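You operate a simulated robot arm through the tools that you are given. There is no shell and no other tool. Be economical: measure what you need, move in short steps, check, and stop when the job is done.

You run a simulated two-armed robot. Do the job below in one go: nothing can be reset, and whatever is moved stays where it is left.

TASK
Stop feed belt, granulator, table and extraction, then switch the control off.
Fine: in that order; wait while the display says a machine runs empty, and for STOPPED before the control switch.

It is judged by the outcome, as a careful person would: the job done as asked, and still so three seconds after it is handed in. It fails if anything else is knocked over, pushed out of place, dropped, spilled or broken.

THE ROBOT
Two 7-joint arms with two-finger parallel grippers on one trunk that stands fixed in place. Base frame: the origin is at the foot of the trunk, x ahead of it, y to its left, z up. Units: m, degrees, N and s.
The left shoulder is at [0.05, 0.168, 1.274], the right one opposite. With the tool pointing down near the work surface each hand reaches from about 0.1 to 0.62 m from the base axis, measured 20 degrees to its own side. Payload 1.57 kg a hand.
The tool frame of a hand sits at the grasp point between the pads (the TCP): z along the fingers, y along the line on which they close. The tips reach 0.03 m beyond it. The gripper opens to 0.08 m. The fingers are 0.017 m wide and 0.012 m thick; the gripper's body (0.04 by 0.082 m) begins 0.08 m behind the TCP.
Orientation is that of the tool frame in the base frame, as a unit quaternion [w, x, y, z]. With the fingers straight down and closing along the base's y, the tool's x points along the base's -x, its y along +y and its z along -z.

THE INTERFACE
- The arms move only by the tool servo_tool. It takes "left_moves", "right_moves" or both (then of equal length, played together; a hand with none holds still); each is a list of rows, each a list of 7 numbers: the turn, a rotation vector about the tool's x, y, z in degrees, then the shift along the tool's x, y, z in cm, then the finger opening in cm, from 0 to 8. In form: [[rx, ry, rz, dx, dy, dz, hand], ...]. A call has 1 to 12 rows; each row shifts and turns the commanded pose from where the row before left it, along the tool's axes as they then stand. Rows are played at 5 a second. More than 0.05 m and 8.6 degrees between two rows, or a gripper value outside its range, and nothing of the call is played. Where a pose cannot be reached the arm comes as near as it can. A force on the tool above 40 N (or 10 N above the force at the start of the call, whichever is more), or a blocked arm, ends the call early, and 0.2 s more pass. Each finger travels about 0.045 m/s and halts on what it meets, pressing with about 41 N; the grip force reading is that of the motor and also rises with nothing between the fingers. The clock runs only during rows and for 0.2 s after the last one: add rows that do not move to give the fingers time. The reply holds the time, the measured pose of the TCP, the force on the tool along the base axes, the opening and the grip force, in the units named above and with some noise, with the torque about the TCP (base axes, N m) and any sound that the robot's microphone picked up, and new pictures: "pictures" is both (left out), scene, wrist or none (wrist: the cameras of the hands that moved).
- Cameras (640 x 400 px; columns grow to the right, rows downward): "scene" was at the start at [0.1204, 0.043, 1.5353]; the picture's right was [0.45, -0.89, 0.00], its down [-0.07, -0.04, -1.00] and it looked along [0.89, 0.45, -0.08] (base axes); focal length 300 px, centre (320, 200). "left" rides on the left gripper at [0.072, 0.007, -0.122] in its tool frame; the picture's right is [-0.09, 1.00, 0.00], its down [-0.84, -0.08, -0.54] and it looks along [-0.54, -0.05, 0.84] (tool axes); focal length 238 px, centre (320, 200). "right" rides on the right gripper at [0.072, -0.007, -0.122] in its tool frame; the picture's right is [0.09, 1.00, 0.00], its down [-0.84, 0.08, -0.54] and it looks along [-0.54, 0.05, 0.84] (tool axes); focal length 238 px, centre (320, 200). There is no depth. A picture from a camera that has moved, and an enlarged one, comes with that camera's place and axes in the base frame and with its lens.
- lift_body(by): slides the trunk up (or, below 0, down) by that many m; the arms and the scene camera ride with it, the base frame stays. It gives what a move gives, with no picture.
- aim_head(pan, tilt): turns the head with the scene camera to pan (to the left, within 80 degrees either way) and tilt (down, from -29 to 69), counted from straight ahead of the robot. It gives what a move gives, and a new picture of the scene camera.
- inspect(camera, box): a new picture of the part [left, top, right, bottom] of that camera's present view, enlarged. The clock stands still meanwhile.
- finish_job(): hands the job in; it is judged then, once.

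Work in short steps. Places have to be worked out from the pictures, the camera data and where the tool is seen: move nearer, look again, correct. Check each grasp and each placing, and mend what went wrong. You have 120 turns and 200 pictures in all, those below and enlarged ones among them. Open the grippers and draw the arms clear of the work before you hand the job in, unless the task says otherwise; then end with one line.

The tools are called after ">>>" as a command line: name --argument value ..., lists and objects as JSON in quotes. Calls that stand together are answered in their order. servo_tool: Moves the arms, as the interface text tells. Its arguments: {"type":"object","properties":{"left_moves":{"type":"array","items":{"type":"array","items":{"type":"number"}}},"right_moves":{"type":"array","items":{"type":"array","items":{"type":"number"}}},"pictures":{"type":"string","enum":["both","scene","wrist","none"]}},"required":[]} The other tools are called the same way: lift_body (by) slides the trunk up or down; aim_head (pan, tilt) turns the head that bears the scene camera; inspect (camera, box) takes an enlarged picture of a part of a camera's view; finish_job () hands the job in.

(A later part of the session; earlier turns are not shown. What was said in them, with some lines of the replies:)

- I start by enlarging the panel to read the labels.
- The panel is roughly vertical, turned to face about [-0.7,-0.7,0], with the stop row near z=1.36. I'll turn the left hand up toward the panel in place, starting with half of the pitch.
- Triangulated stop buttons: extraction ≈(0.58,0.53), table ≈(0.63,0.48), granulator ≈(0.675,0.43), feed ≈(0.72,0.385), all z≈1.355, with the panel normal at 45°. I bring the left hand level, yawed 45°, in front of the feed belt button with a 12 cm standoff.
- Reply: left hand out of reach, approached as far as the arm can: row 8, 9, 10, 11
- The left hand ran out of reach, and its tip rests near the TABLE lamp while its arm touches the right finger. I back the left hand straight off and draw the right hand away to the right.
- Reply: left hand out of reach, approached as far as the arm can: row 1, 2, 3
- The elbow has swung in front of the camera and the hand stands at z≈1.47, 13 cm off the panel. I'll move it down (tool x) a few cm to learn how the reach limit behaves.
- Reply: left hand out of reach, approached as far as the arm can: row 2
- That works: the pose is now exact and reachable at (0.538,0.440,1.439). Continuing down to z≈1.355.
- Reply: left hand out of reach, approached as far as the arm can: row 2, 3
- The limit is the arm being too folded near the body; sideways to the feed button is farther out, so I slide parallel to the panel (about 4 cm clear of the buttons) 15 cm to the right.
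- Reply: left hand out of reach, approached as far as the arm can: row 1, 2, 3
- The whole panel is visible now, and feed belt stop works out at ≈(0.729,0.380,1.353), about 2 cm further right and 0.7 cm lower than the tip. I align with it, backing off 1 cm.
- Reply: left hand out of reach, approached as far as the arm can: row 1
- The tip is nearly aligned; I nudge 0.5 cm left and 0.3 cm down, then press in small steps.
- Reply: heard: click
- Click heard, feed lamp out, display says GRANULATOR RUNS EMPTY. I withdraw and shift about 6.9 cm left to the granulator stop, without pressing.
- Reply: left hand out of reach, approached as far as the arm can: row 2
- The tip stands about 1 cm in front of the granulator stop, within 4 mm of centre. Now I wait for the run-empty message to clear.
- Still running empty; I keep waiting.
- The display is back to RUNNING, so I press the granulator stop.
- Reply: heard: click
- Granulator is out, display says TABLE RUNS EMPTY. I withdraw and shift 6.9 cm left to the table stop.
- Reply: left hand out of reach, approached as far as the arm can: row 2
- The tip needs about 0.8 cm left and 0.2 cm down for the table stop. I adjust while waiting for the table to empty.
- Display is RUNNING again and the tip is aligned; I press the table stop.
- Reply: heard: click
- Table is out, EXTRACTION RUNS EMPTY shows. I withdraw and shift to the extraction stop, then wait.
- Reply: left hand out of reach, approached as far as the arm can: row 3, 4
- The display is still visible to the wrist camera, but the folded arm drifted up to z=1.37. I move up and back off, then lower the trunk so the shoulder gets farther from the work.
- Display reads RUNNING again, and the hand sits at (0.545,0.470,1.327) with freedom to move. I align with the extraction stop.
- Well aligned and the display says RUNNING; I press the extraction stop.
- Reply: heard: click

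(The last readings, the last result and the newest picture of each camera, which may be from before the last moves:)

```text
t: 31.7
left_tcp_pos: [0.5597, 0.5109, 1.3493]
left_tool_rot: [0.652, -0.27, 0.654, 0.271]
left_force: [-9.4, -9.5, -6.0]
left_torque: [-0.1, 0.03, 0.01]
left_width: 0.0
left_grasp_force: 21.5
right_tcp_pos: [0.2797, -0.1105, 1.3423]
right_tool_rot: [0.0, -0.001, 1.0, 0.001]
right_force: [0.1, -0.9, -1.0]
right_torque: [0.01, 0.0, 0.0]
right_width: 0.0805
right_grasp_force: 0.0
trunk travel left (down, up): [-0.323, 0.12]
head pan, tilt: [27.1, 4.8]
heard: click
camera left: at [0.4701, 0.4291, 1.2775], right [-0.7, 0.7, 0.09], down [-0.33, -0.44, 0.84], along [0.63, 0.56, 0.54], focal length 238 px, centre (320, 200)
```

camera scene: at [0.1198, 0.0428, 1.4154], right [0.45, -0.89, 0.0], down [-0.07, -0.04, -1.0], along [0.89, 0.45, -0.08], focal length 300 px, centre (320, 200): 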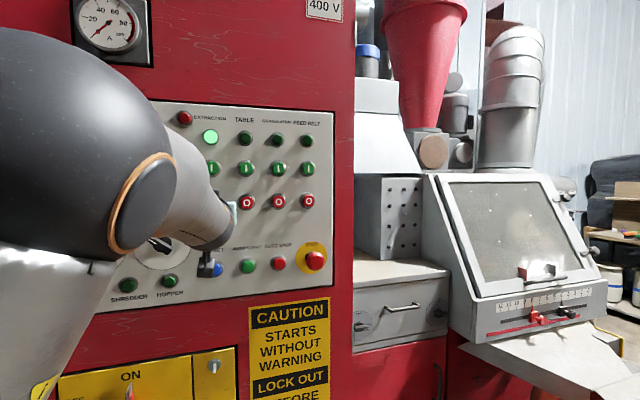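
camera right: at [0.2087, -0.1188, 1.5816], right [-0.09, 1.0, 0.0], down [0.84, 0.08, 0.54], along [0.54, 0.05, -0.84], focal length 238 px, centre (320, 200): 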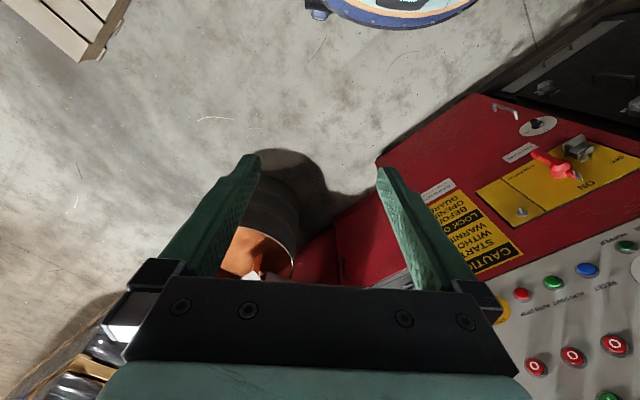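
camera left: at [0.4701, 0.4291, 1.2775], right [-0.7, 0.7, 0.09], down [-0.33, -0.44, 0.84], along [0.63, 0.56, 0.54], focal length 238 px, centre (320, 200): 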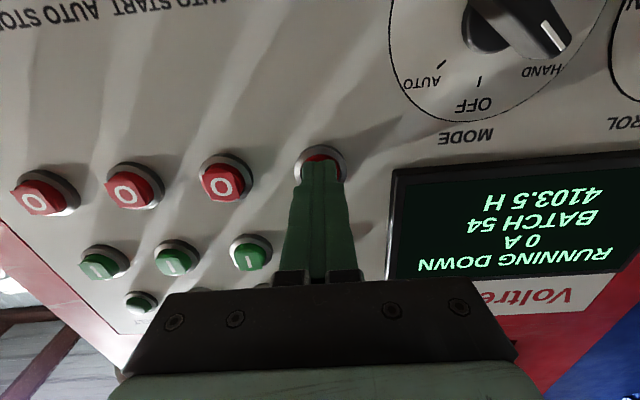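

Click heard, display says RUNNING DOWN. I back off and travel left and down toward the CONTROL switch, estimated at ≈(0.43,0.70,1.27), keeping clear of the MODE knob.

>>> servo_tool --left_moves '[[0, 0, 0, 0, 0, -2, 0], [0, 0, 0, 0, 0, -4, 0], [0, 0, 0, 0, 0, -4, 0], [0, 0, 0, 1.2, 4, 0, 0], [0, 0, 0, 1.2, 4, 0, 0], [0, 0, 0, 1.2, 4, 0, 0], [0, 0, 0, 1.2, 4, 0, 0], [0, 0, 0, 1.2, 4, 0, 0], [0, 0, 0, 0, 0, 0, 0]]' --pictures "both"

```text
t: 33.7
left_tcp_pos: [0.4417, 0.5945, 1.2586]
left_tool_rot: [0.653, -0.271, 0.653, 0.271]
left_force: [-0.6, 0.4, -0.2]
left_torque: [-0.02, 0.04, -0.04]
left_width: 0.0001
left_grasp_force: 21.3
left hand out of reach, approached as far as the arm can: row 3, 4, 5, 6, 7, 8
right_tcp_pos: [0.2822, -0.1087, 1.3408]
right_tool_rot: [0.0, -0.001, 1.0, 0.0]
right_force: [0.0, -0.3, -0.3]
right_torque: [0.02, -0.01, 0.01]
right_width: 0.0802
right_grasp_force: 0.2
trunk travel left (down, up): [-0.323, 0.12]
head pan, tilt: [27.1, 4.8]
camera scene: at [0.1203, 0.0426, 1.4153], right [0.45, -0.89, 0.0], down [-0.07, -0.04, -1.0], along [0.89, 0.45, -0.08], focal length 300 px, centre (320, 200)
camera left: at [0.3517, 0.5118, 1.187], right [-0.71, 0.7, 0.09], down [-0.33, -0.44, 0.84], along [0.63, 0.56, 0.54], focal length 238 px, centre (320, 200)
```

scene: 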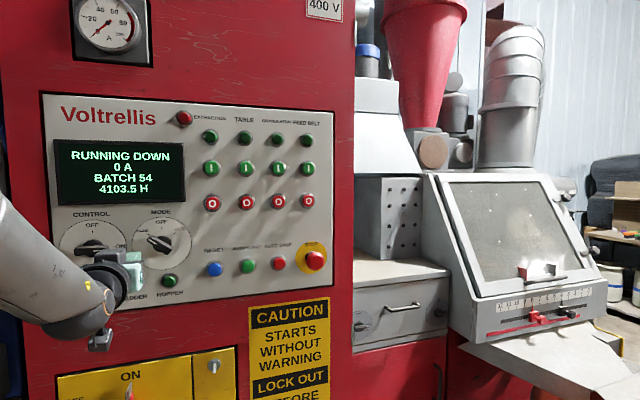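
left: 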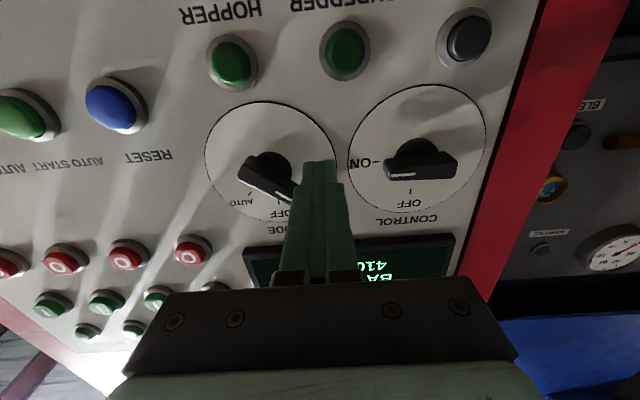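

I now see the CONTROL knob at lateral ≈-0.19, z≈1.268, handle front about n≈0.77 and still on ON. To gain arm freedom I rise and back off a bit, then lower the trunk another 10 cm.

>>> servo_tool --left_moves '[[0, 0, 0, -3, 1, -1, 0], [0, 0, 0, -3, 1, -2, 0], [0, 0, 0, -2, 1, -2, 0], [0, 0, 0, 0, 0, 0, 0]]' --pictures "none"

>>> lift_body --by -0.1

```text
t: 34.7
left_tcp_pos: [0.4627, 0.5828, 1.3178]
left_tool_rot: [0.653, -0.272, 0.652, 0.273]
left_force: [1.1, -0.1, 1.4]
left_torque: [0.01, 0.01, 0.03]
left_width: 0.0
left_grasp_force: 20.6
left hand out of reach, approached as far as the arm can: row 1, 2, 3
right_tcp_pos: [0.2815, -0.1082, 1.3404]
right_tool_rot: [0.0, 0.001, 1.0, -0.001]
right_force: [1.2, -0.1, -0.3]
right_torque: [0.01, 0.01, 0.03]
right_width: 0.0797
right_grasp_force: 0.1
trunk travel left (down, up): [-0.323, 0.12]
head pan, tilt: [27.1, 4.8]
```

```text
t: 35.4
left_tcp_pos: [0.4589, 0.5851, 1.3007]
left_tool_rot: [0.669, -0.27, 0.633, 0.281]
left_force: [-3.8, 0.4, 2.9]
left_torque: [0.03, -0.07, 0.07]
left_width: 0.0
left_grasp_force: 21.1
right_tcp_pos: [0.2807, -0.1094, 1.301]
right_tool_rot: [0.0, 0.0, 1.0, 0.0]
right_force: [-0.1, -0.8, 1.5]
right_torque: [-0.01, 0.02, 0.0]
right_width: 0.0802
right_grasp_force: 0.1
trunk travel left (down, up): [-0.284, 0.158]
head pan, tilt: [27.1, 4.8]
stopped: the force on the tool passed its limit at 51 N (the readings are from after the stop); the commanded pose is now the measured one
```

The trunk stop came from the fingertip landing on the MODE knob's handle. I look before moving further.

>>> inspect --camera "left" --box '[0, 0, 640, 400]'

>>> inspect --camera "scene" --box '[0, 60, 360, 285]'

```text
1.00 times, centred on (320, 200) of left (not enlarged: the box is as wide or as high as the picture)
camera zoom: at [0.3734, 0.5047, 1.2205], right [-0.72, 0.69, 0.09], down [-0.36, -0.47, 0.81], along [0.6, 0.55, 0.58], focal length 238 px, centre (320, 200)
```

zoom: 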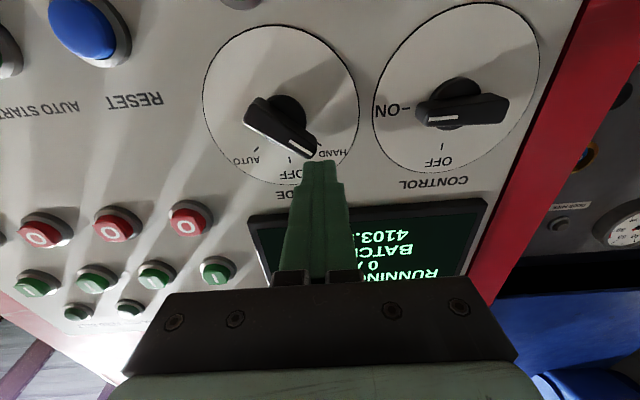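

```text
1.78 times, centred on (180, 172) of scene
camera zoom: at [0.1202, 0.0423, 1.3763], right [0.45, -0.89, 0.0], down [-0.07, -0.04, -1.0], along [0.89, 0.45, -0.08], focal length 533 px, centre (569, 249)
```

zoom: 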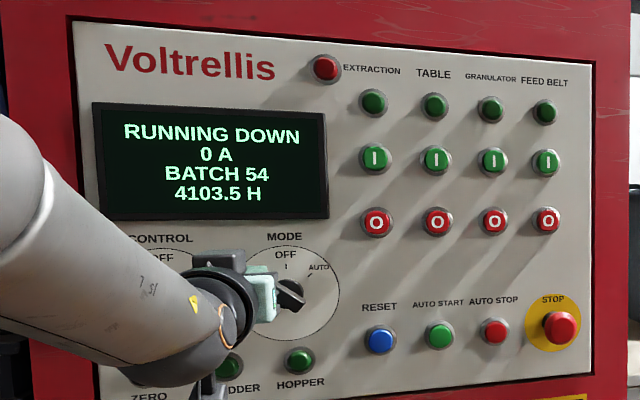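

The MODE handle still appears to point at HAND with the tip resting on it. I lift off it straight up, then retreat and check the knob.

>>> servo_tool --left_moves '[[0, 0, 0, -1.5, 0, 0, 0], [0, 0, 0, -1.5, 0, 0, 0], [0, 0, 0, -2, 0, -2, 0], [0, 0, 0, 0, 0, 0, 0]]' --pictures "both"

```text
t: 36.4
left_tcp_pos: [0.4673, 0.5752, 1.3346]
left_tool_rot: [0.668, -0.271, 0.633, 0.282]
left_force: [-0.8, 1.2, -0.5]
left_torque: [0.04, -0.01, -0.02]
left_width: 0.0
left_grasp_force: 21.0
left hand out of reach, approached as far as the arm can: row 1, 3
right_tcp_pos: [0.2824, -0.1082, 1.3031]
right_tool_rot: [-0.001, 0.0, 1.0, 0.0]
right_force: [0.2, -0.8, 0.9]
right_torque: [0.0, 0.04, -0.01]
right_width: 0.08
right_grasp_force: 0.1
trunk travel left (down, up): [-0.284, 0.158]
head pan, tilt: [27.1, 4.8]
camera scene: at [0.1204, 0.043, 1.3769], right [0.45, -0.89, 0.0], down [-0.08, -0.04, -1.0], along [0.89, 0.45, -0.08], focal length 300 px, centre (320, 200)
camera left: at [0.3816, 0.4941, 1.258], right [-0.72, 0.69, 0.09], down [-0.35, -0.47, 0.81], along [0.6, 0.55, 0.58], focal length 238 px, centre (320, 200)
```

scene: 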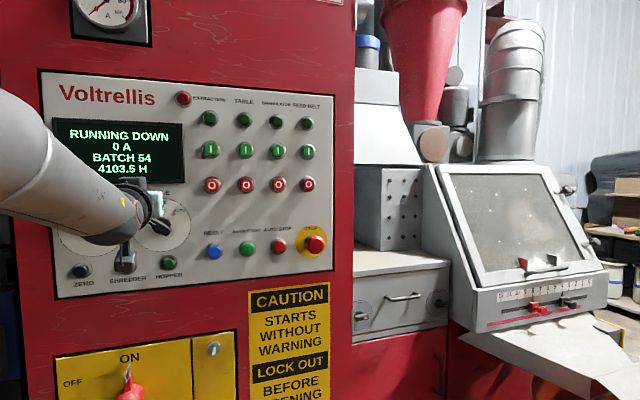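
left: 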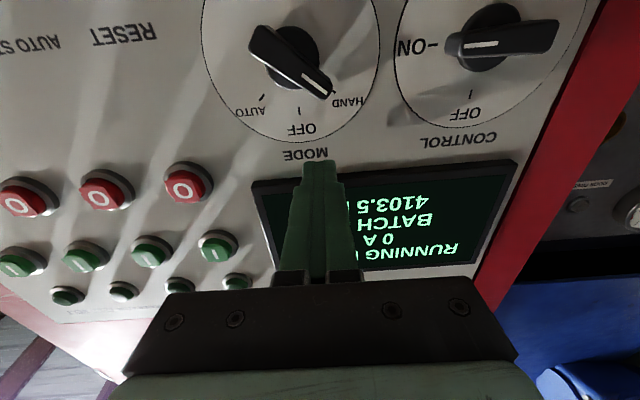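

MODE still points at HAND and CONTROL at ON — unchanged. I straighten the tool, rise to z≈1.39 and shift left to the gap between the knobs, retreating if possible, before lowering the trunk again.

>>> servo_tool --left_moves '[[0, 3, 0, -3, 0, 0, 0], [0, 0, 0, -3, 1.5, 0, 0], [0, 0, 0, 0, 2, -2, 0], [0, 0, 0, 0, 2, -2, 0], [0, 0, 0, 0, 0, 0, 0]]' --pictures "none"

```text
t: 37.6
left_tcp_pos: [0.4668, 0.5873, 1.3872]
left_tool_rot: [0.651, -0.276, 0.651, 0.275]
left_force: [0.2, 0.6, 0.4]
left_torque: [-0.01, 0.03, 0.0]
left_width: 0.0003
left_grasp_force: 22.0
left hand out of reach, approached as far as the arm can: row 2, 3, 4
right_tcp_pos: [0.2818, -0.1087, 1.3024]
right_tool_rot: [0.0, 0.0, 1.0, 0.0]
right_force: [-0.1, 0.2, 0.7]
right_torque: [0.02, -0.06, 0.01]
right_width: 0.0798
right_grasp_force: 0.1
trunk travel left (down, up): [-0.284, 0.158]
head pan, tilt: [27.1, 4.8]
```

Still limited by the wrist rather than the fold. The grip on the CONTROL handle needs the tool rolled 90° anyway, so I roll here with closed fingers and see whether the reach improves.

>>> servo_tool --left_moves '[[0, 0, 8, 0, 0, 0, 0], [0, 0, 8, 0, 0, 0, 0], [0, 0, 8, 0, 0, 0, 0], [0, 0, 8, 0, 0, 0, 0], [0, 0, 8, 0, 0, 0, 0], [0, 0, 5, 0, 0, 0, 0], [0, 0, 0, 0, 0, 0, 0]]' --pictures "both"

```text
t: 39.2
left_tcp_pos: [0.4678, 0.588, 1.3881]
left_tool_rot: [0.498, -0.006, 0.708, 0.502]
left_force: [0.1, 0.1, -0.6]
left_torque: [0.03, 0.0, 0.03]
left_width: 0.0
left_grasp_force: 21.4
right_tcp_pos: [0.281, -0.109, 1.3028]
right_tool_rot: [0.0, 0.0, 1.0, 0.0]
right_force: [0.1, -0.8, 0.5]
right_torque: [0.0, 0.04, 0.01]
right_width: 0.0803
right_grasp_force: 0.1
trunk travel left (down, up): [-0.284, 0.158]
head pan, tilt: [27.1, 4.8]
camera scene: at [0.1203, 0.043, 1.3769], right [0.45, -0.89, 0.0], down [-0.07, -0.04, -1.0], along [0.89, 0.45, -0.08], focal length 300 px, centre (320, 200)
camera left: at [0.3435, 0.5388, 1.3422], right [-0.46, 0.45, 0.77], down [0.08, -0.84, 0.54], along [0.89, 0.31, 0.35], focal length 238 px, centre (320, 200)
```

scene: 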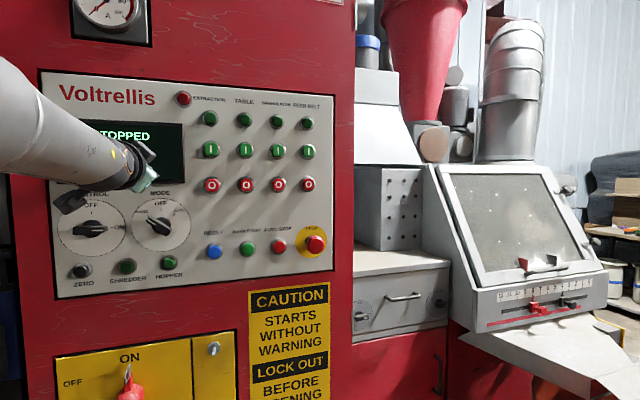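
left: 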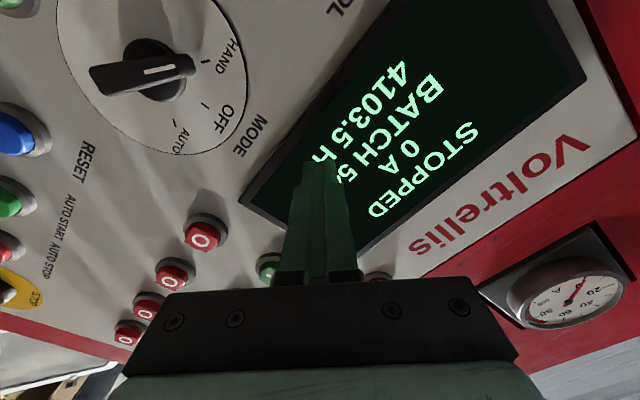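

STOPPED is displayed and the roll works. I complete the roll to 90° and back off a little.

>>> servo_tool --left_moves '[[0, 0, 8, 0, 0, 0, 0], [0, 0, 8, 0, 0, 0, 0], [0, 0, 8, 0, 0, 0, 0], [0, 0, 8, 0, 0, 0, 0], [0, 0, 8, 0, 0, 0, 0], [0, 0, 5, 0, 0, 0, 0], [0, 0, 0, 0, 0, -3, 0], [0, 0, 0, 0, 0, -3, 0], [0, 0, 0, 0, 0, 0, 0]]' --pictures "none"

```text
t: 41.2
left_tcp_pos: [0.4254, 0.5446, 1.3855]
left_tool_rot: [0.268, 0.265, 0.658, 0.652]
left_force: [-0.5, -0.4, -0.2]
left_torque: [0.02, -0.02, 0.0]
left_width: 0.0001
left_grasp_force: 21.5
right_tcp_pos: [0.2813, -0.1083, 1.3015]
right_tool_rot: [-0.001, -0.001, 1.0, 0.001]
right_force: [-0.4, 0.2, 0.4]
right_torque: [0.0, 0.0, 0.03]
right_width: 0.0801
right_grasp_force: 0.1
trunk travel left (down, up): [-0.284, 0.158]
head pan, tilt: [27.1, 4.8]
```

The roll freed the reach: hand now at n=0.686 (8 cm off the handle). I move left 10.6 cm and down 11.7 cm to face the CONTROL knob, opening the gripper.

>>> servo_tool --left_moves '[[0, 0, 0, 2.65, -2.9, 0, 4], [0, 0, 0, 2.65, -2.9, 0, 6], [0, 0, 0, 2.65, -2.9, 0, 7], [0, 0, 0, 2.65, -2.9, 0, 7], [0, 0, 0, 0, 0, 0, 7]]' --pictures "both"

```text
t: 42.4
left_tcp_pos: [0.3492, 0.6149, 1.2727]
left_tool_rot: [0.268, 0.266, 0.656, 0.654]
left_force: [-0.3, 0.4, 0.0]
left_torque: [0.03, -0.04, 0.02]
left_width: 0.0701
left_grasp_force: 0.2
right_tcp_pos: [0.2815, -0.1086, 1.3017]
right_tool_rot: [-0.001, 0.0, 1.0, 0.0]
right_force: [0.0, 0.5, 0.1]
right_torque: [-0.04, 0.04, 0.01]
right_width: 0.0801
right_grasp_force: 0.0
trunk travel left (down, up): [-0.284, 0.158]
head pan, tilt: [27.1, 4.8]
camera scene: at [0.1203, 0.0428, 1.377], right [0.45, -0.89, 0.0], down [-0.07, -0.04, -1.0], along [0.89, 0.45, -0.08], focal length 300 px, centre (320, 200)
camera left: at [0.2132, 0.5787, 1.2776], right [0.06, -0.06, 1.0], down [0.22, -0.97, -0.07], along [0.97, 0.22, -0.05], focal length 238 px, centre (320, 200)
```

scene: 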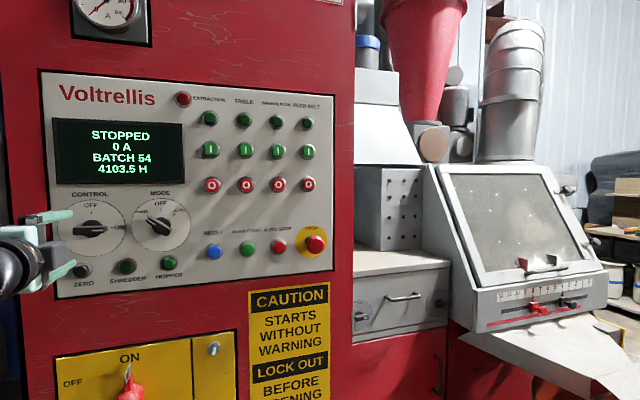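
left: 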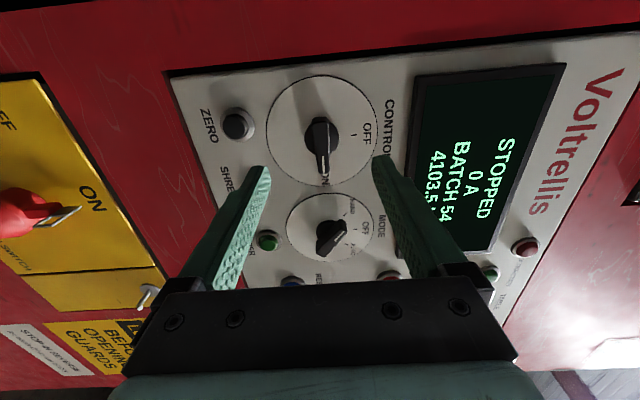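

The TCP lines up with the CONTROL knob axis (lateral -0.188, z 1.272). I advance 5.5 cm straight in with fingers open and check.

>>> servo_tool --left_moves '[[0, 0, 0, 0, 0, 2, 7], [0, 0, 0, 0, 0, 2, 6], [0, 0, 0, 0, 0, 1.5, 6], [0, 0, 0, 0, 0, 0, 6]]' --pictures "both"

```text
t: 43.4
left_tcp_pos: [0.3895, 0.6557, 1.2714]
left_tool_rot: [0.269, 0.266, 0.656, 0.654]
left_force: [-0.3, 0.3, -0.5]
left_torque: [-0.02, -0.02, 0.0]
left_width: 0.06
left_grasp_force: 0.0
right_tcp_pos: [0.281, -0.1088, 1.303]
right_tool_rot: [-0.001, 0.0, 1.0, -0.001]
right_force: [-0.8, -0.8, 0.0]
right_torque: [0.02, -0.01, -0.02]
right_width: 0.0797
right_grasp_force: 0.1
trunk travel left (down, up): [-0.284, 0.158]
head pan, tilt: [27.1, 4.8]
camera scene: at [0.1203, 0.0429, 1.377], right [0.45, -0.89, 0.0], down [-0.07, -0.04, -1.0], along [0.89, 0.45, -0.08], focal length 300 px, centre (320, 200)
camera left: at [0.2532, 0.6187, 1.278], right [0.06, -0.06, 1.0], down [0.22, -0.97, -0.07], along [0.97, 0.22, -0.05], focal length 238 px, centre (320, 200)
```

scene: 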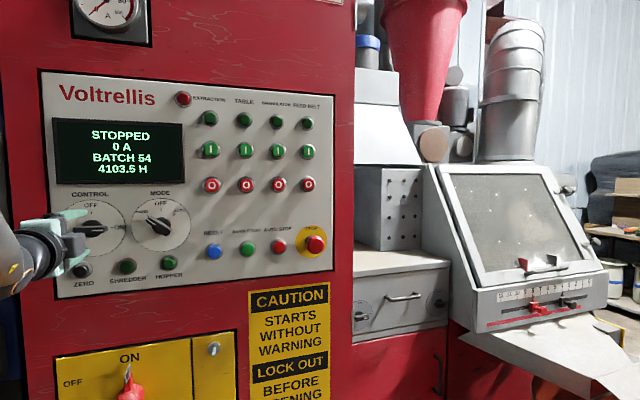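
left: 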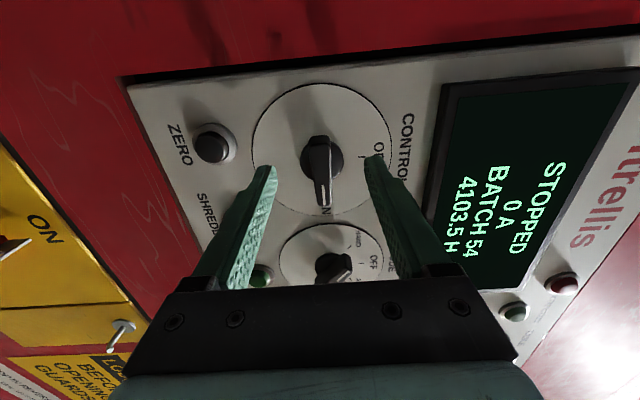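

Handle lies centred between the fingers. I advance 1.6 cm and close on it.

>>> servo_tool --left_moves '[[0, 0, 0, 0, 0, 0.9, 6], [0, 0, 0, 0, 0, 0.7, 6], [0, 0, 0, 0, 0, 0, 4], [0, 0, 0, 0, 0, 0, 2], [0, 0, 0, 0, 0, 0, 1], [0, 0, 0, 0, 0, 0, 1]]' --pictures "both"

```text
t: 44.8
left_tcp_pos: [0.4, 0.6676, 1.2727]
left_tool_rot: [0.269, 0.265, 0.655, 0.654]
left_force: [1.8, 3.2, 3.6]
left_torque: [0.03, -0.01, -0.01]
left_width: 0.0148
left_grasp_force: 22.6
right_tcp_pos: [0.2816, -0.1081, 1.3026]
right_tool_rot: [0.0, 0.0, 1.0, 0.001]
right_force: [0.4, 0.8, 0.7]
right_torque: [-0.03, 0.03, 0.05]
right_width: 0.0797
right_grasp_force: 0.0
trunk travel left (down, up): [-0.284, 0.158]
head pan, tilt: [27.1, 4.8]
camera scene: at [0.1204, 0.0431, 1.377], right [0.45, -0.89, 0.0], down [-0.08, -0.04, -1.0], along [0.89, 0.45, -0.08], focal length 300 px, centre (320, 200)
camera left: at [0.2644, 0.6301, 1.2786], right [0.06, -0.06, 1.0], down [0.22, -0.97, -0.07], along [0.97, 0.22, -0.05], focal length 238 px, centre (320, 200)
```

scene: 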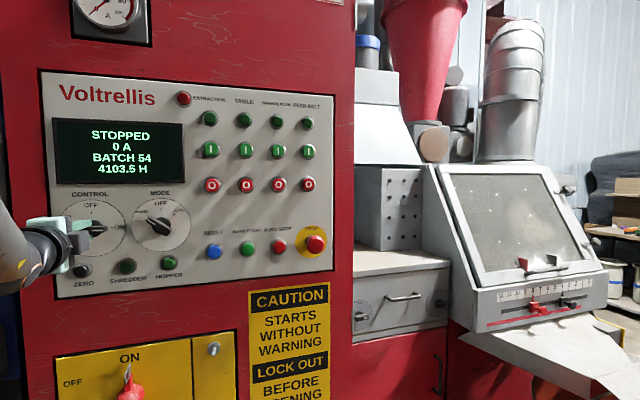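
left: 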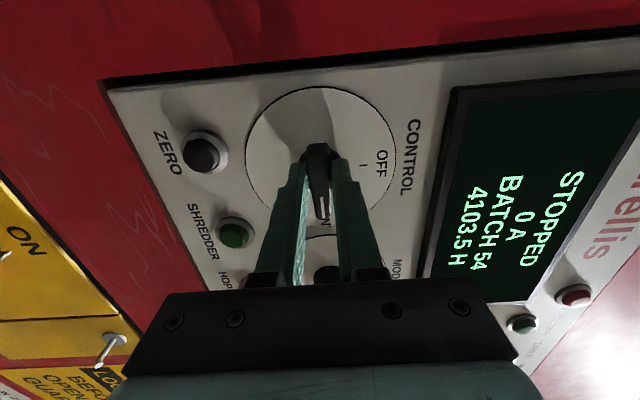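

Grip is firm on the handle (1.5 cm) and the display still says STOPPED. I turn the knob counter-clockwise, first 45°.

>>> servo_tool --left_moves '[[0, 0, -8, 0, 0, 0, 1], [0, 0, -8, 0, 0, 0, 1], [0, 0, -8, 0, 0, 0, 1], [0, 0, -8, 0, 0, 0, 1], [0, 0, -8, 0, 0, 0, 1], [0, 0, -5, 0, 0, 0, 1], [0, 0, 0, 0, 0, 0, 1]]' --pictures "both"

```text
t: 46.4
left_tcp_pos: [0.4015, 0.667, 1.2702]
left_tool_rot: [0.497, -0.006, 0.71, 0.499]
left_force: [-2.4, -17.5, -11.7]
left_torque: [-0.12, 0.13, -0.46]
left_width: 0.0147
left_grasp_force: 30.9
right_tcp_pos: [0.2819, -0.1092, 1.3004]
right_tool_rot: [0.0, 0.0, 1.0, 0.001]
right_force: [-0.6, -0.5, 0.4]
right_torque: [-0.04, -0.04, -0.02]
right_width: 0.0799
right_grasp_force: 0.1
trunk travel left (down, up): [-0.284, 0.158]
head pan, tilt: [27.1, 4.8]
camera scene: at [0.1209, 0.0415, 1.3768], right [0.45, -0.89, 0.0], down [-0.08, -0.04, -1.0], along [0.89, 0.45, -0.08], focal length 300 px, centre (320, 200)
camera left: at [0.2767, 0.6177, 1.2242], right [-0.46, 0.45, 0.77], down [0.08, -0.83, 0.54], along [0.89, 0.31, 0.34], focal length 238 px, centre (320, 200)
```

scene: 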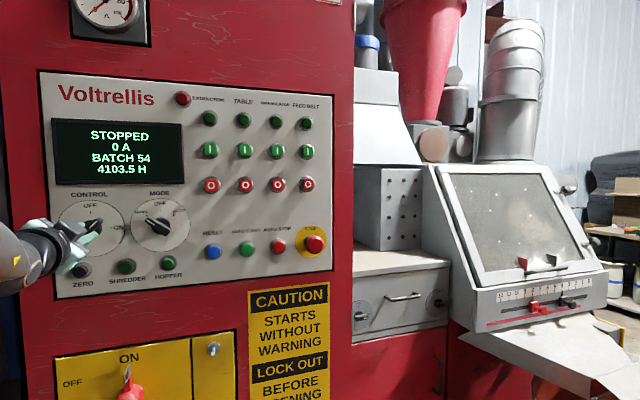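
left: 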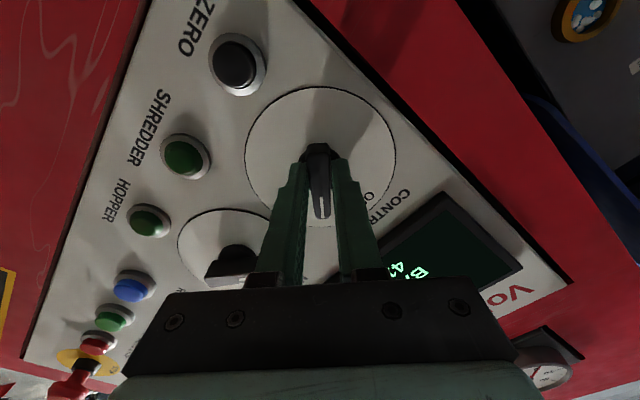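

The knob follows. I continue another 24° and watch the reach.

>>> servo_tool --left_moves '[[0, 0, -8, 0, 0, 0, 1], [0, 0, -8, 0, 0, 0, 1], [0, 0, -8, 0, 0, 0, 1], [0, 0, 0, 0, 0, 0, 1]]' --pictures "scene"

```text
t: 47.4
left_tcp_pos: [0.4061, 0.6684, 1.2694]
left_tool_rot: [0.593, -0.157, 0.688, 0.389]
left_force: [-24.1, -16.1, -4.5]
left_torque: [-0.5, 0.49, -0.32]
left_width: 0.015
left_grasp_force: 30.8
left hand out of reach, approached as far as the arm can: row 3
right_tcp_pos: [0.2783, -0.1102, 1.304]
right_tool_rot: [0.001, 0.0, 1.0, 0.001]
right_force: [0.1, -0.2, 0.0]
right_torque: [-0.03, 0.02, 0.01]
right_width: 0.0802
right_grasp_force: 0.0
trunk travel left (down, up): [-0.284, 0.158]
head pan, tilt: [27.1, 4.8]
camera scene: at [0.1166, 0.0408, 1.3776], right [0.45, -0.89, 0.0], down [-0.07, -0.04, -1.0], along [0.89, 0.45, -0.08], focal length 300 px, centre (320, 200)
```

scene: 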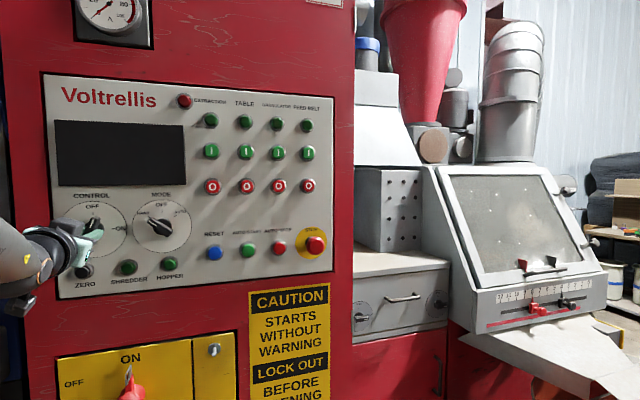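

The display has gone dark and the knob is near OFF, but the arm is at its limit. I open the fingers, retreat straight out, and look where the knob settled.

>>> servo_tool --left_moves '[[0, 0, 0, 0, 0, 0, 3], [0, 0, 0, 0, 0, 0, 5], [0, 0, 0, 0, 0, 0, 5], [0, 0, 0, 0, 0, -2, 5], [0, 0, 8, 0, 0, -2, 5], [0, 0, 8, 0, 0, -3, 5], [0, 0, 0, 0, 0, 0, 5]]' --pictures "both"

```text
t: 49.0
left_tcp_pos: [0.3724, 0.6168, 1.2607]
left_tool_rot: [0.531, -0.054, 0.706, 0.465]
left_force: [-0.6, -0.5, -0.2]
left_torque: [0.02, 0.0, 0.02]
left_width: 0.0499
left_grasp_force: 0.1
left hand out of reach, approached as far as the arm can: row 4
right_tcp_pos: [0.2811, -0.1093, 1.302]
right_tool_rot: [0.0, 0.001, 1.0, 0.0]
right_force: [0.3, 1.2, 0.1]
right_torque: [0.01, 0.02, -0.01]
right_width: 0.0799
right_grasp_force: 0.0
trunk travel left (down, up): [-0.284, 0.158]
head pan, tilt: [27.1, 4.8]
camera scene: at [0.1204, 0.0433, 1.3769], right [0.45, -0.89, 0.0], down [-0.08, -0.04, -1.0], along [0.89, 0.45, -0.08], focal length 300 px, centre (320, 200)
camera left: at [0.2528, 0.5636, 1.2071], right [-0.53, 0.52, 0.67], down [0.02, -0.78, 0.62], along [0.85, 0.35, 0.4], focal length 238 px, centre (320, 200)
```

scene: 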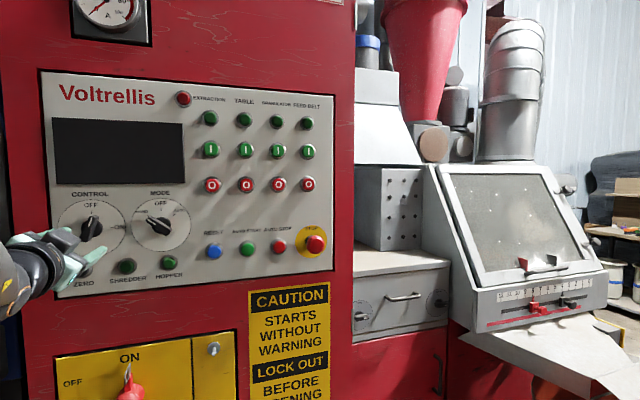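
left: 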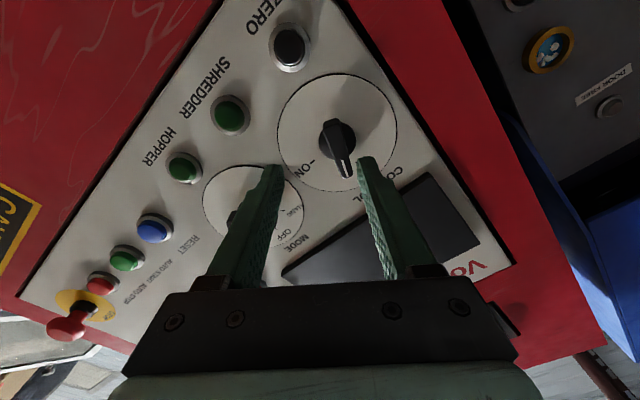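

The display is dark. I roll back and retreat further, then zoom on the two knobs.

>>> servo_tool --left_moves '[[0, 0, 8, 0, 0, -2, 5], [0, 0, 8, 0, 0, -3, 5], [0, 0, 8, 0, 0, -3, 5], [0, 0, 8, 0, 0, 0, 5], [0, 0, 0, 0, 0, 0, 5]]' --pictures "none"

>>> inspect --camera "scene" --box '[40, 180, 200, 280]'

>>> inspect --camera "left" --box '[180, 40, 500, 240]'

```text
t: 50.2
left_tcp_pos: [0.3157, 0.5611, 1.2573]
left_tool_rot: [0.381, 0.141, 0.694, 0.594]
left_force: [-0.2, -0.8, 1.6]
left_torque: [0.01, 0.0, -0.02]
left_width: 0.0501
left_grasp_force: 0.0
right_tcp_pos: [0.282, -0.1086, 1.3026]
right_tool_rot: [0.0, 0.0, 1.0, 0.0]
right_force: [0.5, 0.3, 0.7]
right_torque: [-0.03, 0.01, 0.0]
right_width: 0.0799
right_grasp_force: 0.0
trunk travel left (down, up): [-0.284, 0.158]
head pan, tilt: [27.1, 4.8]
```

```text
4.00 times, centred on (120, 230) of scene
camera zoom: at [0.1179, 0.0465, 1.3794], right [0.5, -0.87, 0.0], down [-0.05, -0.03, -1.0], along [0.87, 0.49, -0.06], focal length 1198 px, centre (1120, 80)
```

zoom: 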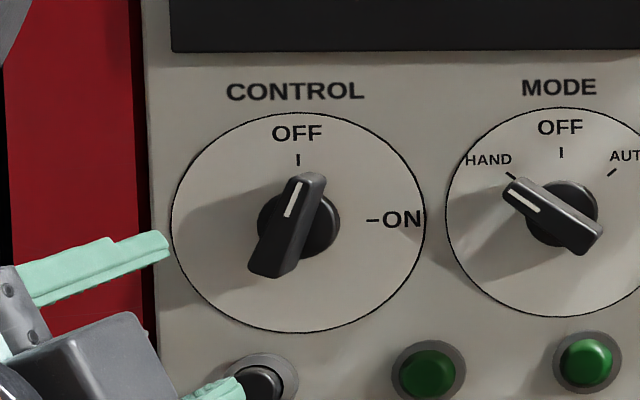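

```text
2.00 times, centred on (340, 140) of left
camera zoom: at [0.1808, 0.5212, 1.2396], right [-0.19, 0.2, 0.96], down [0.2, -0.95, 0.23], along [0.96, 0.24, 0.14], focal length 477 px, centre (280, 320)
```

zoom: 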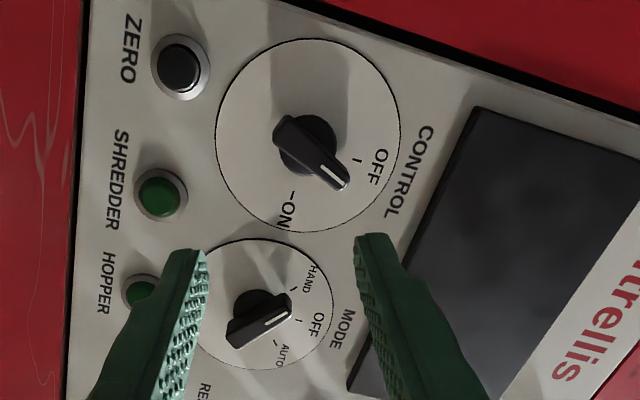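

CONTROL stands about 18° short of the OFF mark, while MODE is exactly at HAND. I'll nudge the handle's upper end left with the closed fingertips: first roll to 90°, close, and take position to the right of the handle's upper end.

>>> servo_tool --left_moves '[[0, 0, 7, 0, 0, 0, 2], [0, 0, 7, 0, 0, 0, 0], [0, 0, 7, 0, 0, 0, 0], [0, 0, 0, -1.6, 1.7, 0, 0], [0, 0, 0, -1.7, 1.8, 0, 0], [0, 0, 0, 0, 0, 3, 0], [0, 0, 0, 0, 0, 3, 0], [0, 0, 0, 0, 0, 3, 0], [0, 0, 0, 0, 0, 0, 0]]' --pictures "both"

```text
t: 52.2
left_tcp_pos: [0.4018, 0.6003, 1.2971]
left_tool_rot: [0.268, 0.265, 0.656, 0.654]
left_force: [-0.8, 0.4, -0.2]
left_torque: [0.01, 0.0, 0.01]
left_width: 0.0
left_grasp_force: 21.4
right_tcp_pos: [0.2828, -0.1091, 1.3017]
right_tool_rot: [-0.001, 0.001, 1.0, 0.0]
right_force: [0.7, -0.3, -0.3]
right_torque: [0.02, -0.04, 0.01]
right_width: 0.0802
right_grasp_force: 0.0
trunk travel left (down, up): [-0.284, 0.158]
head pan, tilt: [27.1, 4.8]
camera scene: at [0.1202, 0.0427, 1.377], right [0.45, -0.89, 0.0], down [-0.07, -0.04, -1.0], along [0.89, 0.45, -0.08], focal length 300 px, centre (320, 200)
camera left: at [0.2664, 0.5635, 1.3031], right [0.06, -0.06, 1.0], down [0.22, -0.97, -0.07], along [0.97, 0.22, -0.05], focal length 238 px, centre (320, 200)
```

scene: 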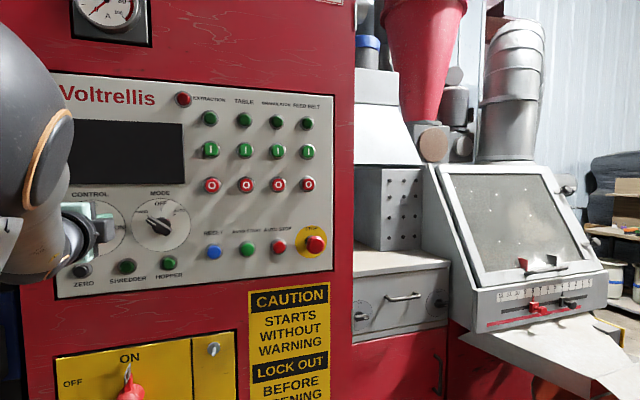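
left: 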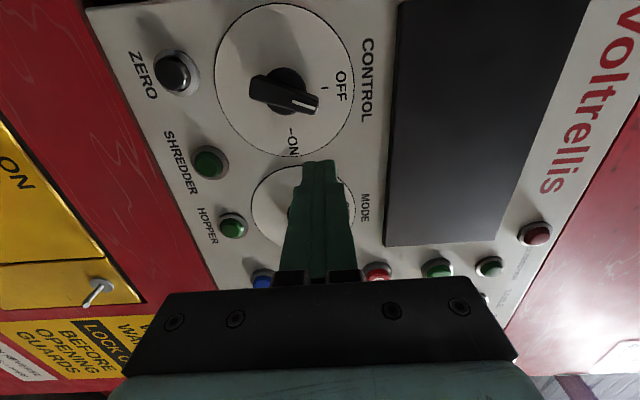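

Tip is right of the handle's upper end (lateral -0.140, z 1.297). I lower 0.6 cm, go in 4.2 cm, then push left 2.9 cm gently.

>>> servo_tool --left_moves '[[0, 0, 0, 0, -0.6, 2, 0], [0, 0, 0, 0, 0, 2.2, 0], [0, 0, 0, 0.8, 0, 0, 0], [0, 0, 0, 0.6, 0, 0, 0], [0, 0, 0, 0.5, 0, 0, 0], [0, 0, 0, 0.5, 0, 0, 0], [0, 0, 0, 0.5, 0, 0, 0], [0, 0, 0, 0, 0, 0, 0]]' --pictures "both"

```text
t: 54.0
left_tcp_pos: [0.4108, 0.6517, 1.2897]
left_tool_rot: [0.269, 0.265, 0.656, 0.654]
left_force: [2.3, -2.1, 0.9]
left_torque: [0.04, -0.01, -0.09]
left_width: 0.0001
left_grasp_force: 21.6
right_tcp_pos: [0.2824, -0.1092, 1.3028]
right_tool_rot: [-0.001, 0.0, 1.0, 0.0]
right_force: [0.1, -0.6, -0.1]
right_torque: [0.0, 0.02, 0.05]
right_width: 0.08
right_grasp_force: 0.1
trunk travel left (down, up): [-0.284, 0.158]
head pan, tilt: [27.1, 4.8]
camera scene: at [0.1206, 0.0425, 1.377], right [0.45, -0.89, 0.0], down [-0.08, -0.04, -1.0], along [0.89, 0.45, -0.08], focal length 300 px, centre (320, 200)
camera left: at [0.2752, 0.6144, 1.2961], right [0.06, -0.06, 1.0], down [0.22, -0.97, -0.07], along [0.97, 0.22, -0.05], focal length 238 px, centre (320, 200)
```

scene: 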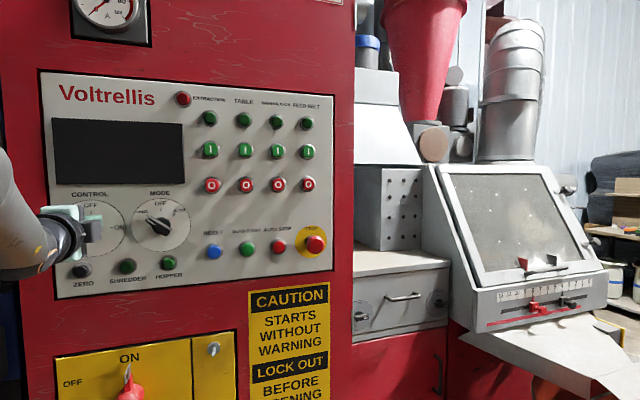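
left: 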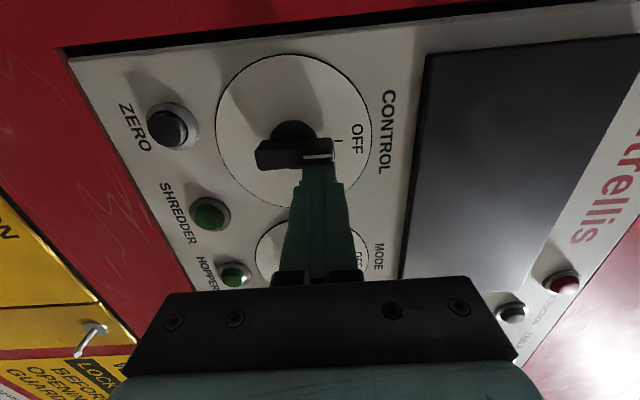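

The handle now looks vertical, with low force. I ease off to the right, retreat and inspect.

>>> servo_tool --left_moves '[[0, 0, 0, -1, 0, 0, 0], [0, 0, 0, 0, 0, -3, 0], [0, 0, 0, 0, 0, -4, 0], [0, 0, 0, 0, 0, -4, 0], [0, 0, 0, 0, 0, -3, 0], [0, 0, 0, 0, 0, 0, 0]]' --pictures "none"

>>> aim_head --pan 50 --tilt 8

>>> inspect --camera "left" --box '[160, 20, 480, 220]'

```text
t: 55.4
left_tcp_pos: [0.3218, 0.5533, 1.2727]
left_tool_rot: [0.268, 0.264, 0.673, 0.637]
left_force: [0.2, -0.3, 0.1]
left_torque: [-0.04, 0.02, 0.02]
left_width: 0.0
left_grasp_force: 20.7
right_tcp_pos: [0.281, -0.1075, 1.3017]
right_tool_rot: [0.0, 0.001, 1.0, 0.0]
right_force: [-0.1, -0.1, 0.5]
right_torque: [-0.04, 0.01, -0.01]
right_width: 0.0798
right_grasp_force: 0.0
trunk travel left (down, up): [-0.284, 0.158]
head pan, tilt: [27.1, 4.8]
```

```text
t: 56.2
left_tcp_pos: [0.3208, 0.5453, 1.2916]
left_tool_rot: [0.268, 0.264, 0.655, 0.655]
left_force: [-0.8, 0.4, 0.0]
left_torque: [0.0, -0.01, 0.03]
left_width: 0.0003
left_grasp_force: 21.6
right_tcp_pos: [0.2813, -0.1079, 1.3024]
right_tool_rot: [-0.001, -0.001, 1.0, 0.0]
right_force: [-0.4, 0.3, -0.2]
right_torque: [0.01, 0.01, 0.0]
right_width: 0.08
right_grasp_force: 0.1
trunk travel left (down, up): [-0.284, 0.158]
head pan, tilt: [50.0, 8.0]
camera scene: at [0.0979, 0.0722, 1.3727], right [0.77, -0.64, 0.0], down [-0.08, -0.1, -0.99], along [0.64, 0.76, -0.13], focal length 300 px, centre (320, 200)
```

scene: 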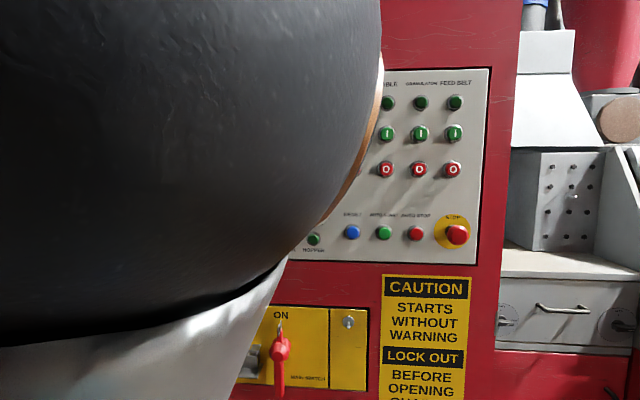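

```text
2.00 times, centred on (320, 120) of left
camera zoom: at [0.1838, 0.5074, 1.2976], right [0.06, -0.06, 1.0], down [0.22, -0.97, -0.07], along [0.97, 0.22, -0.05], focal length 477 px, centre (320, 360)
```

zoom: 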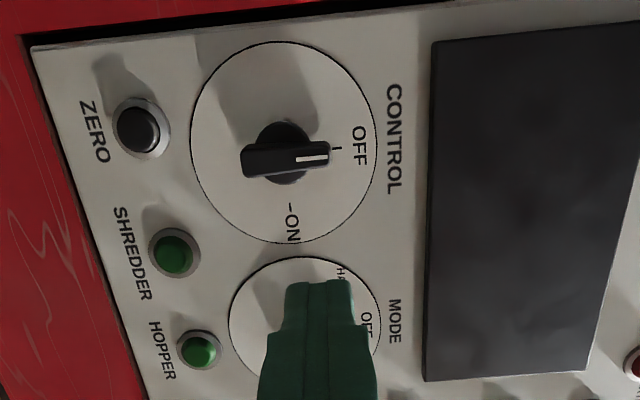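

CONTROL now stands on the OFF mark and the display is dark. I open the gripper and take a last check of the whole panel.

>>> servo_tool --left_moves '[[0, 0, 0, 0, 0, 0, 4], [0, 0, 0, 0, 0, 0, 8], [0, 0, 0, 0, 0, 0, 8], [0, 0, 0, 0, 0, 0, 8]]' --pictures "wrist"

>>> aim_head --pan 27 --tilt 5

```text
t: 57.2
left_tcp_pos: [0.3207, 0.5448, 1.29]
left_tool_rot: [0.269, 0.266, 0.656, 0.653]
left_force: [0.2, 0.6, 0.1]
left_torque: [0.02, 0.01, 0.03]
left_width: 0.0801
left_grasp_force: 0.0
right_tcp_pos: [0.282, -0.1079, 1.303]
right_tool_rot: [0.0, -0.001, 1.0, 0.0]
right_force: [0.4, -0.4, -0.1]
right_torque: [0.01, -0.01, 0.03]
right_width: 0.0799
right_grasp_force: 0.1
trunk travel left (down, up): [-0.284, 0.158]
head pan, tilt: [50.0, 8.0]
camera left: at [0.1846, 0.5078, 1.2965], right [0.06, -0.06, 1.0], down [0.22, -0.97, -0.07], along [0.97, 0.22, -0.05], focal length 238 px, centre (320, 200)
```

left: 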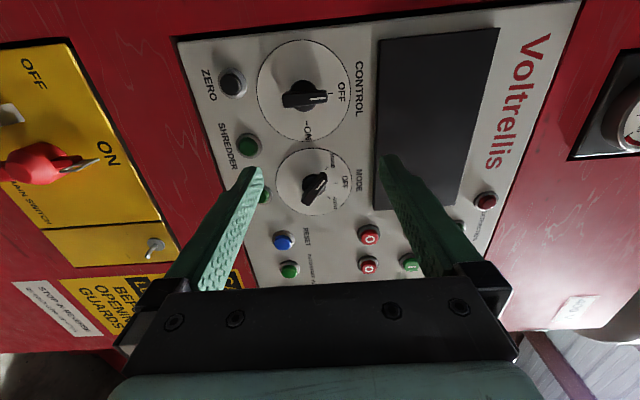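

```text
t: 58.1
left_tcp_pos: [0.3224, 0.5447, 1.2851]
left_tool_rot: [0.265, 0.268, 0.66, 0.65]
left_force: [0.5, -0.3, 0.0]
left_torque: [-0.01, 0.0, -0.02]
left_width: 0.0801
left_grasp_force: 0.1
right_tcp_pos: [0.2816, -0.1086, 1.3024]
right_tool_rot: [0.0, 0.0, 1.0, -0.001]
right_force: [-1.0, -0.3, -0.5]
right_torque: [0.01, 0.0, 0.02]
right_width: 0.0799
right_grasp_force: 0.0
trunk travel left (down, up): [-0.284, 0.158]
head pan, tilt: [27.0, 5.0]
camera scene: at [0.1056, 0.0639, 1.3777], right [0.68, -0.73, 0.0], down [-0.06, -0.05, -1.0], along [0.73, 0.68, -0.08], focal length 300 px, centre (320, 200)
```

scene: 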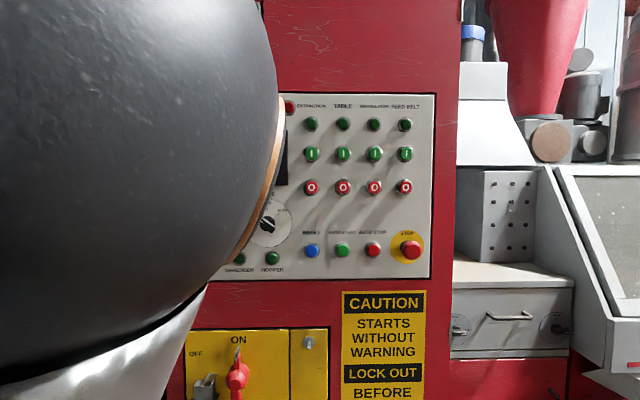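

All four lamps are out, the display is dark, CONTROL is on OFF, MODE is still on HAND and the hands are open and clear. I hand the job in.

>>> finish_job

```text
The job is handed in.
```

Feed belt, granulator, table and extraction were stopped in that order, each after its run-empty message cleared, and the control was switched off after STOPPED; on the way a fingertip bumped the MODE knob, which stayed on HAND.
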